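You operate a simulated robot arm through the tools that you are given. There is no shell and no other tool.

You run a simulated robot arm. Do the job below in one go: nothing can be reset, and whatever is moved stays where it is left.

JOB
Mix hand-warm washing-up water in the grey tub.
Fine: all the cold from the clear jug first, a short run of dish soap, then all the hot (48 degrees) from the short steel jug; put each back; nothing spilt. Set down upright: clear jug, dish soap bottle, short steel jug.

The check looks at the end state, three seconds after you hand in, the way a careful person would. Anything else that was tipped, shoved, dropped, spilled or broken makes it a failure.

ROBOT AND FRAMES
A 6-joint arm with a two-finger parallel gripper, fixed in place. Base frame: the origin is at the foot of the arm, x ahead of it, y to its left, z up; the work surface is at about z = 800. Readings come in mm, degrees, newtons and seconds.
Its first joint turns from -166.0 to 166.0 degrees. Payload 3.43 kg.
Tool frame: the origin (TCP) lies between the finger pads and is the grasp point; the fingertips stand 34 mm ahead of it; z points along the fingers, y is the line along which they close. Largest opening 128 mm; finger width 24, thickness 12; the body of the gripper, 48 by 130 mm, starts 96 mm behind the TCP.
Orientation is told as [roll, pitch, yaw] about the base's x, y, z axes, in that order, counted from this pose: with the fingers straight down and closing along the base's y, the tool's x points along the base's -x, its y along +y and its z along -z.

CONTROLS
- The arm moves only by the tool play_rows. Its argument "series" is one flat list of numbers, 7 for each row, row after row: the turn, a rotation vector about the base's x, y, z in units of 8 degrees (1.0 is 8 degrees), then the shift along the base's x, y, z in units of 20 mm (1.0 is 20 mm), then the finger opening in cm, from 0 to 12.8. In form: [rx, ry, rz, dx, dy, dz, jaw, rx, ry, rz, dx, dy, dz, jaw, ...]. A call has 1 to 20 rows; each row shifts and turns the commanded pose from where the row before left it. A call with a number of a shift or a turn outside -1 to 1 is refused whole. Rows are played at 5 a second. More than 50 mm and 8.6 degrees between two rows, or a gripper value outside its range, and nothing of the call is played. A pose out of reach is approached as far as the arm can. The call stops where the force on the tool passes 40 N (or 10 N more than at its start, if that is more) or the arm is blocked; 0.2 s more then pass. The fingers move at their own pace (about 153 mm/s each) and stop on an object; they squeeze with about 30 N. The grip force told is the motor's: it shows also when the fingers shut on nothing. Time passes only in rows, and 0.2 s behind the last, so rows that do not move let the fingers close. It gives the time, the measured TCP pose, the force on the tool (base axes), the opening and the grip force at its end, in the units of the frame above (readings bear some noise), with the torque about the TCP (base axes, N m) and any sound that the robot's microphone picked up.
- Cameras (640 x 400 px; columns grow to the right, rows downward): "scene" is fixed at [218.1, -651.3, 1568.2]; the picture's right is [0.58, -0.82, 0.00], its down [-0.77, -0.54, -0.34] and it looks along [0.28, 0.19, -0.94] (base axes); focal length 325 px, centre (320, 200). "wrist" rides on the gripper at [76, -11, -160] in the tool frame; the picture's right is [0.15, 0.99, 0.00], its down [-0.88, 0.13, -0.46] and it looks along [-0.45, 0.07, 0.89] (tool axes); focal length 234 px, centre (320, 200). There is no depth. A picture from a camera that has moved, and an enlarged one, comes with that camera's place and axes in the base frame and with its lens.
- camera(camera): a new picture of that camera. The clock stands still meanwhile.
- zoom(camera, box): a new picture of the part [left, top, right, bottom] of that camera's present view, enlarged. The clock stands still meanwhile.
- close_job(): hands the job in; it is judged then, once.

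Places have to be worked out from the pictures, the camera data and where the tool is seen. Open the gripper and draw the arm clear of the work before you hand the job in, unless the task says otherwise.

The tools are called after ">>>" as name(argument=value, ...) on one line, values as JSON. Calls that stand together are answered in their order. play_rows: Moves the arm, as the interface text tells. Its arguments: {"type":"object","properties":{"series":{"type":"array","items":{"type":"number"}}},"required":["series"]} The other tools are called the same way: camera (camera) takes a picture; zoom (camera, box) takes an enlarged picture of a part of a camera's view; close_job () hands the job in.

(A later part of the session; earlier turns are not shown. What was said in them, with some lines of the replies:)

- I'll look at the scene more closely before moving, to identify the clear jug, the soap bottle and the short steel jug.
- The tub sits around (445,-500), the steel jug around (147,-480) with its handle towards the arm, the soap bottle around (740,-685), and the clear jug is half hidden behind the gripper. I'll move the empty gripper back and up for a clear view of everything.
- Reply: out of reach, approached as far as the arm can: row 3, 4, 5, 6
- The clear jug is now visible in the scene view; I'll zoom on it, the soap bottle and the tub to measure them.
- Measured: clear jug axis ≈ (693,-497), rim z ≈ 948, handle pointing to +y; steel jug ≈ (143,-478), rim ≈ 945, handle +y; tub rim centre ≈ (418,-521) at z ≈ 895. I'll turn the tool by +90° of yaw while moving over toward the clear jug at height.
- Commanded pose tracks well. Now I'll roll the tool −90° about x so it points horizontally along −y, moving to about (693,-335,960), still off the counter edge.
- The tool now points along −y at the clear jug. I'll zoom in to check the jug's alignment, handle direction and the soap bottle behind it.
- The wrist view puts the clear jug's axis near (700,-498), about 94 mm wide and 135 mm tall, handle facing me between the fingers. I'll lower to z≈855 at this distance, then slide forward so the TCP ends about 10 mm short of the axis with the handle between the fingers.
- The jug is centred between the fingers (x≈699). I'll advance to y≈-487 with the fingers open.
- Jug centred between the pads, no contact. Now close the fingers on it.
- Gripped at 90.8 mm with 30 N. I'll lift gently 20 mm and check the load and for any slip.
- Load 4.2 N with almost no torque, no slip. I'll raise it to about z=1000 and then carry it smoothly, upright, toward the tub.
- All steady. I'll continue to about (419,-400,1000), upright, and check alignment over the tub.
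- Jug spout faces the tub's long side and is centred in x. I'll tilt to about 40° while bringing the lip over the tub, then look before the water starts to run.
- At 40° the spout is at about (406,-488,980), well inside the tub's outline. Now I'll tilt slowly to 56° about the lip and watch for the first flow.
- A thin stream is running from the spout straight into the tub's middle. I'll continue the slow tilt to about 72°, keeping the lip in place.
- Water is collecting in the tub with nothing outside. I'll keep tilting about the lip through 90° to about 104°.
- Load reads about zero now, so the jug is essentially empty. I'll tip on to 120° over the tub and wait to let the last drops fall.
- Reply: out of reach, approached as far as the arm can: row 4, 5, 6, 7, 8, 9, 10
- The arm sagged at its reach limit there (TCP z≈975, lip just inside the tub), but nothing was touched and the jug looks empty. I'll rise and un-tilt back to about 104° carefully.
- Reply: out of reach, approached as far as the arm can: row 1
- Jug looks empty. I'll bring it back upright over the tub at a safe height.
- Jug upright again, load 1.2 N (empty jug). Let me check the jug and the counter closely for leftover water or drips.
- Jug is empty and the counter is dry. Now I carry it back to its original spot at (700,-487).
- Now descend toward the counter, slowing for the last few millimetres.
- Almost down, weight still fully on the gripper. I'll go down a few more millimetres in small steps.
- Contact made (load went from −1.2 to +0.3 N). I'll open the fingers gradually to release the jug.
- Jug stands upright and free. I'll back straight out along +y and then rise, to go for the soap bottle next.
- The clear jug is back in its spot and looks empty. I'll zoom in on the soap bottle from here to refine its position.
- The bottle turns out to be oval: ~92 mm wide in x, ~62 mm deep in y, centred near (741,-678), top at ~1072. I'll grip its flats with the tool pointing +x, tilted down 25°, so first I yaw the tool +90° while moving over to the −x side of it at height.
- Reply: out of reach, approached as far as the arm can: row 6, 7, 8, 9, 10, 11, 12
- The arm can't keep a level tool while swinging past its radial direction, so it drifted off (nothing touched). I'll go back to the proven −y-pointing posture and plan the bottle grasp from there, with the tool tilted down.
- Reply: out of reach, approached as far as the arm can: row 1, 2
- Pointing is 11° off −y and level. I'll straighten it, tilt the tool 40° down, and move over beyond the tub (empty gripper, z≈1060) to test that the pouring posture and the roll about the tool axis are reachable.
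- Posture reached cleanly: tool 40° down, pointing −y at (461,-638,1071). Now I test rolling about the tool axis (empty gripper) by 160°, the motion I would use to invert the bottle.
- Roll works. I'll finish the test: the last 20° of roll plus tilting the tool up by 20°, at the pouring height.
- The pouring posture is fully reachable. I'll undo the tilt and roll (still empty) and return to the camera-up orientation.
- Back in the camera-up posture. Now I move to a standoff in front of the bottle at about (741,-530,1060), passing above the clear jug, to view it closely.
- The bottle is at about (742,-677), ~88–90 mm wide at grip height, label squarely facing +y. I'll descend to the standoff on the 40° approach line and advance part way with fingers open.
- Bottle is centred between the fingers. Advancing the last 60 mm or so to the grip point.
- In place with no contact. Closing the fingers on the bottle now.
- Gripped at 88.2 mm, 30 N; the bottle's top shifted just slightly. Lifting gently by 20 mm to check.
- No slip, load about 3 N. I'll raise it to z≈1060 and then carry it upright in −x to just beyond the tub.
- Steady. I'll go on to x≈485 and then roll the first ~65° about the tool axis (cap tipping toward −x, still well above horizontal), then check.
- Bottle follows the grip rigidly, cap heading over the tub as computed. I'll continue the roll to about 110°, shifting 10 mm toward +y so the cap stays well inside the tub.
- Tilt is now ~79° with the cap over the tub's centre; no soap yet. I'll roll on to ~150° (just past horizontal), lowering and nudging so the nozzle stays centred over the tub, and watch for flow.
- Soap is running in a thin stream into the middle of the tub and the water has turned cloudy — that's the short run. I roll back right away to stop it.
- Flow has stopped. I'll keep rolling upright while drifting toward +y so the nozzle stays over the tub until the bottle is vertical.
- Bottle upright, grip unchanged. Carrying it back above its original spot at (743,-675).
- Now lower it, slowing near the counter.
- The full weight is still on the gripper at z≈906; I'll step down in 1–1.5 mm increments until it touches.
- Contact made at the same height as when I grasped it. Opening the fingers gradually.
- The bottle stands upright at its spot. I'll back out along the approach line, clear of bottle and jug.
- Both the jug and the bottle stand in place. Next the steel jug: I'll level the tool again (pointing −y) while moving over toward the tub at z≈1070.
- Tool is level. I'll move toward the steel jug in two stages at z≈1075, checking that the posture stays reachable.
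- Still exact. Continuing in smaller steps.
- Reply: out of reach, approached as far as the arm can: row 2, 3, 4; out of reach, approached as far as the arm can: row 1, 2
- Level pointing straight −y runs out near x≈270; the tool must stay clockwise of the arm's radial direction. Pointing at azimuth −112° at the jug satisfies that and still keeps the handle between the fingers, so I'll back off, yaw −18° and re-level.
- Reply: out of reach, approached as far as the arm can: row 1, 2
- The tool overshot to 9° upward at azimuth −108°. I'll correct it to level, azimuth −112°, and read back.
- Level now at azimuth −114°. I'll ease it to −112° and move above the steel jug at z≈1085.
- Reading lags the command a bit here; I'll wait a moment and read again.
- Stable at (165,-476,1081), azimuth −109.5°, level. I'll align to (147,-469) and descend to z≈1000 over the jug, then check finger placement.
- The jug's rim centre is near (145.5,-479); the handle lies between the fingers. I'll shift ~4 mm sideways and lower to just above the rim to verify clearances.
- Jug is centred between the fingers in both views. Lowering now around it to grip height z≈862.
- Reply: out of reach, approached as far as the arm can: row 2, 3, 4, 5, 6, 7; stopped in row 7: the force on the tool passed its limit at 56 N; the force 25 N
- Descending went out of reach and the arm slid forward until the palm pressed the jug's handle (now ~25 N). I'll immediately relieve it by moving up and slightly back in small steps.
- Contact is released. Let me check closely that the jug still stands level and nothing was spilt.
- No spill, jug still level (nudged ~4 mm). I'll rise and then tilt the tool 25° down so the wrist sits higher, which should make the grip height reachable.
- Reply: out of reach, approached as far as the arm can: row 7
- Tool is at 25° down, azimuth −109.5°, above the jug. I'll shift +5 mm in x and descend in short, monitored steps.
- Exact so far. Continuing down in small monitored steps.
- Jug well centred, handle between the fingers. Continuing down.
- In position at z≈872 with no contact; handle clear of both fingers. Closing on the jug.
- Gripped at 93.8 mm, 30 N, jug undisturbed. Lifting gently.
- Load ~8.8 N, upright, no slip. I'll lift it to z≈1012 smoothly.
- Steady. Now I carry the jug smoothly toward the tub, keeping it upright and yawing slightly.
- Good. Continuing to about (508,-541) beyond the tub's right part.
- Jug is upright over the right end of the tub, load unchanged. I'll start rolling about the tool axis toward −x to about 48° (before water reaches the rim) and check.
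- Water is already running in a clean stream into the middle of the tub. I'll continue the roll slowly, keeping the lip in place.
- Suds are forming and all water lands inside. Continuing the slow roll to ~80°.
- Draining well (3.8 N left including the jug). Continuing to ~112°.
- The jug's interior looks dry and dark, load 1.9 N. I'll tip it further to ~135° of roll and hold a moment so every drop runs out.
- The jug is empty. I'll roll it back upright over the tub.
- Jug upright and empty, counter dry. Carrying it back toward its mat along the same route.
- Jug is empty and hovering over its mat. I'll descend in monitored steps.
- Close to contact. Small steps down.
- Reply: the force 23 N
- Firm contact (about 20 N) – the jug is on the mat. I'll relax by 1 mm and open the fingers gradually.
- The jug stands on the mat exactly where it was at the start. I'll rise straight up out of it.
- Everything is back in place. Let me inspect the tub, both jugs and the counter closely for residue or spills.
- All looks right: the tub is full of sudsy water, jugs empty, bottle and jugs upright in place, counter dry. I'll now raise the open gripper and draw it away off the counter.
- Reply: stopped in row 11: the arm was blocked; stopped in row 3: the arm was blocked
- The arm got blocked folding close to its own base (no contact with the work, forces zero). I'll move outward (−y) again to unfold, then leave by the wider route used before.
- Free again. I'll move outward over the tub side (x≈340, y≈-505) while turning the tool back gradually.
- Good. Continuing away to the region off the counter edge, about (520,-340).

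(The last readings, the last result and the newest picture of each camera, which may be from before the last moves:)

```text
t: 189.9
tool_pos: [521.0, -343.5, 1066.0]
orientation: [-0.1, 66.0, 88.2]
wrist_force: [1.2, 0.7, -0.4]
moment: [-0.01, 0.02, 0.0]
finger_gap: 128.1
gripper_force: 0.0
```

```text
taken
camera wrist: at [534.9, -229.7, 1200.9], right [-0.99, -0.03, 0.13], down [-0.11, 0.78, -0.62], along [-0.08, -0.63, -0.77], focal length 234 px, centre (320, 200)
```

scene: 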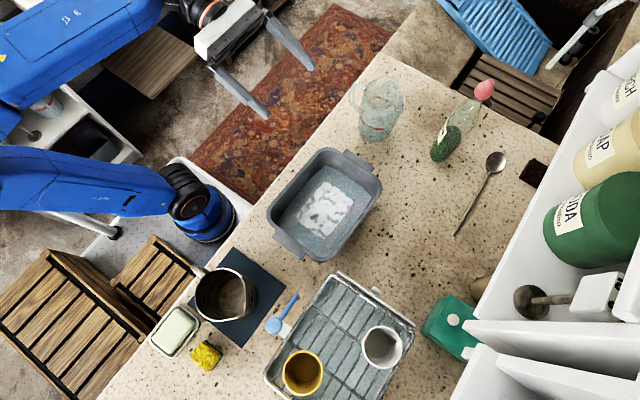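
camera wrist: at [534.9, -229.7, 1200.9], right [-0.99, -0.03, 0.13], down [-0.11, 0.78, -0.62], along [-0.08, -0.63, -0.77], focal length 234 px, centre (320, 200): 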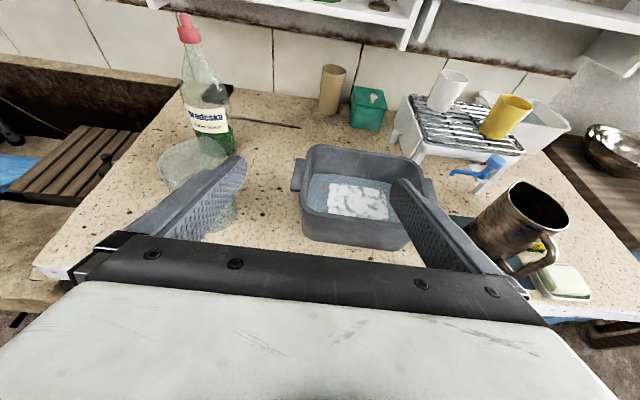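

The gripper is open and clear of the counter. Both pictures show the clear jug, soap bottle and steel jug upright in their places, sudsy water in the tub and a dry counter, so I'm handing the job in.

>>> close_job()

```text
The job is handed in.
```

The washing-up water is mixed in the grey tub and I've handed the job in. I don't have the check's verdict.

- **Cold:** I poured all of it from the clear jug first. The jug is back in its place, upright and empty.
- **Soap:** I ran one short stream into the tub, about a second. The bottle is back in its place, upright.
- **Hot:** I poured all of it from the short steel jug last, over its side rather than its spout. The jug is back on its mat, upright and empty.
- **Spills:** The last pictures show a dry counter, sudsy water in the tub, and nothing else moved.
- **Bump:** On my first try at the steel jug, the gripper pressed its handle and pushed it about 5 mm. Nothing spilled, and I put it back where it started.
- **Temperature:** I had no way to measure the finished water, so "hand-warm" rests on using all the cold and all the hot.

The arm is clear of the counter with the gripper open.
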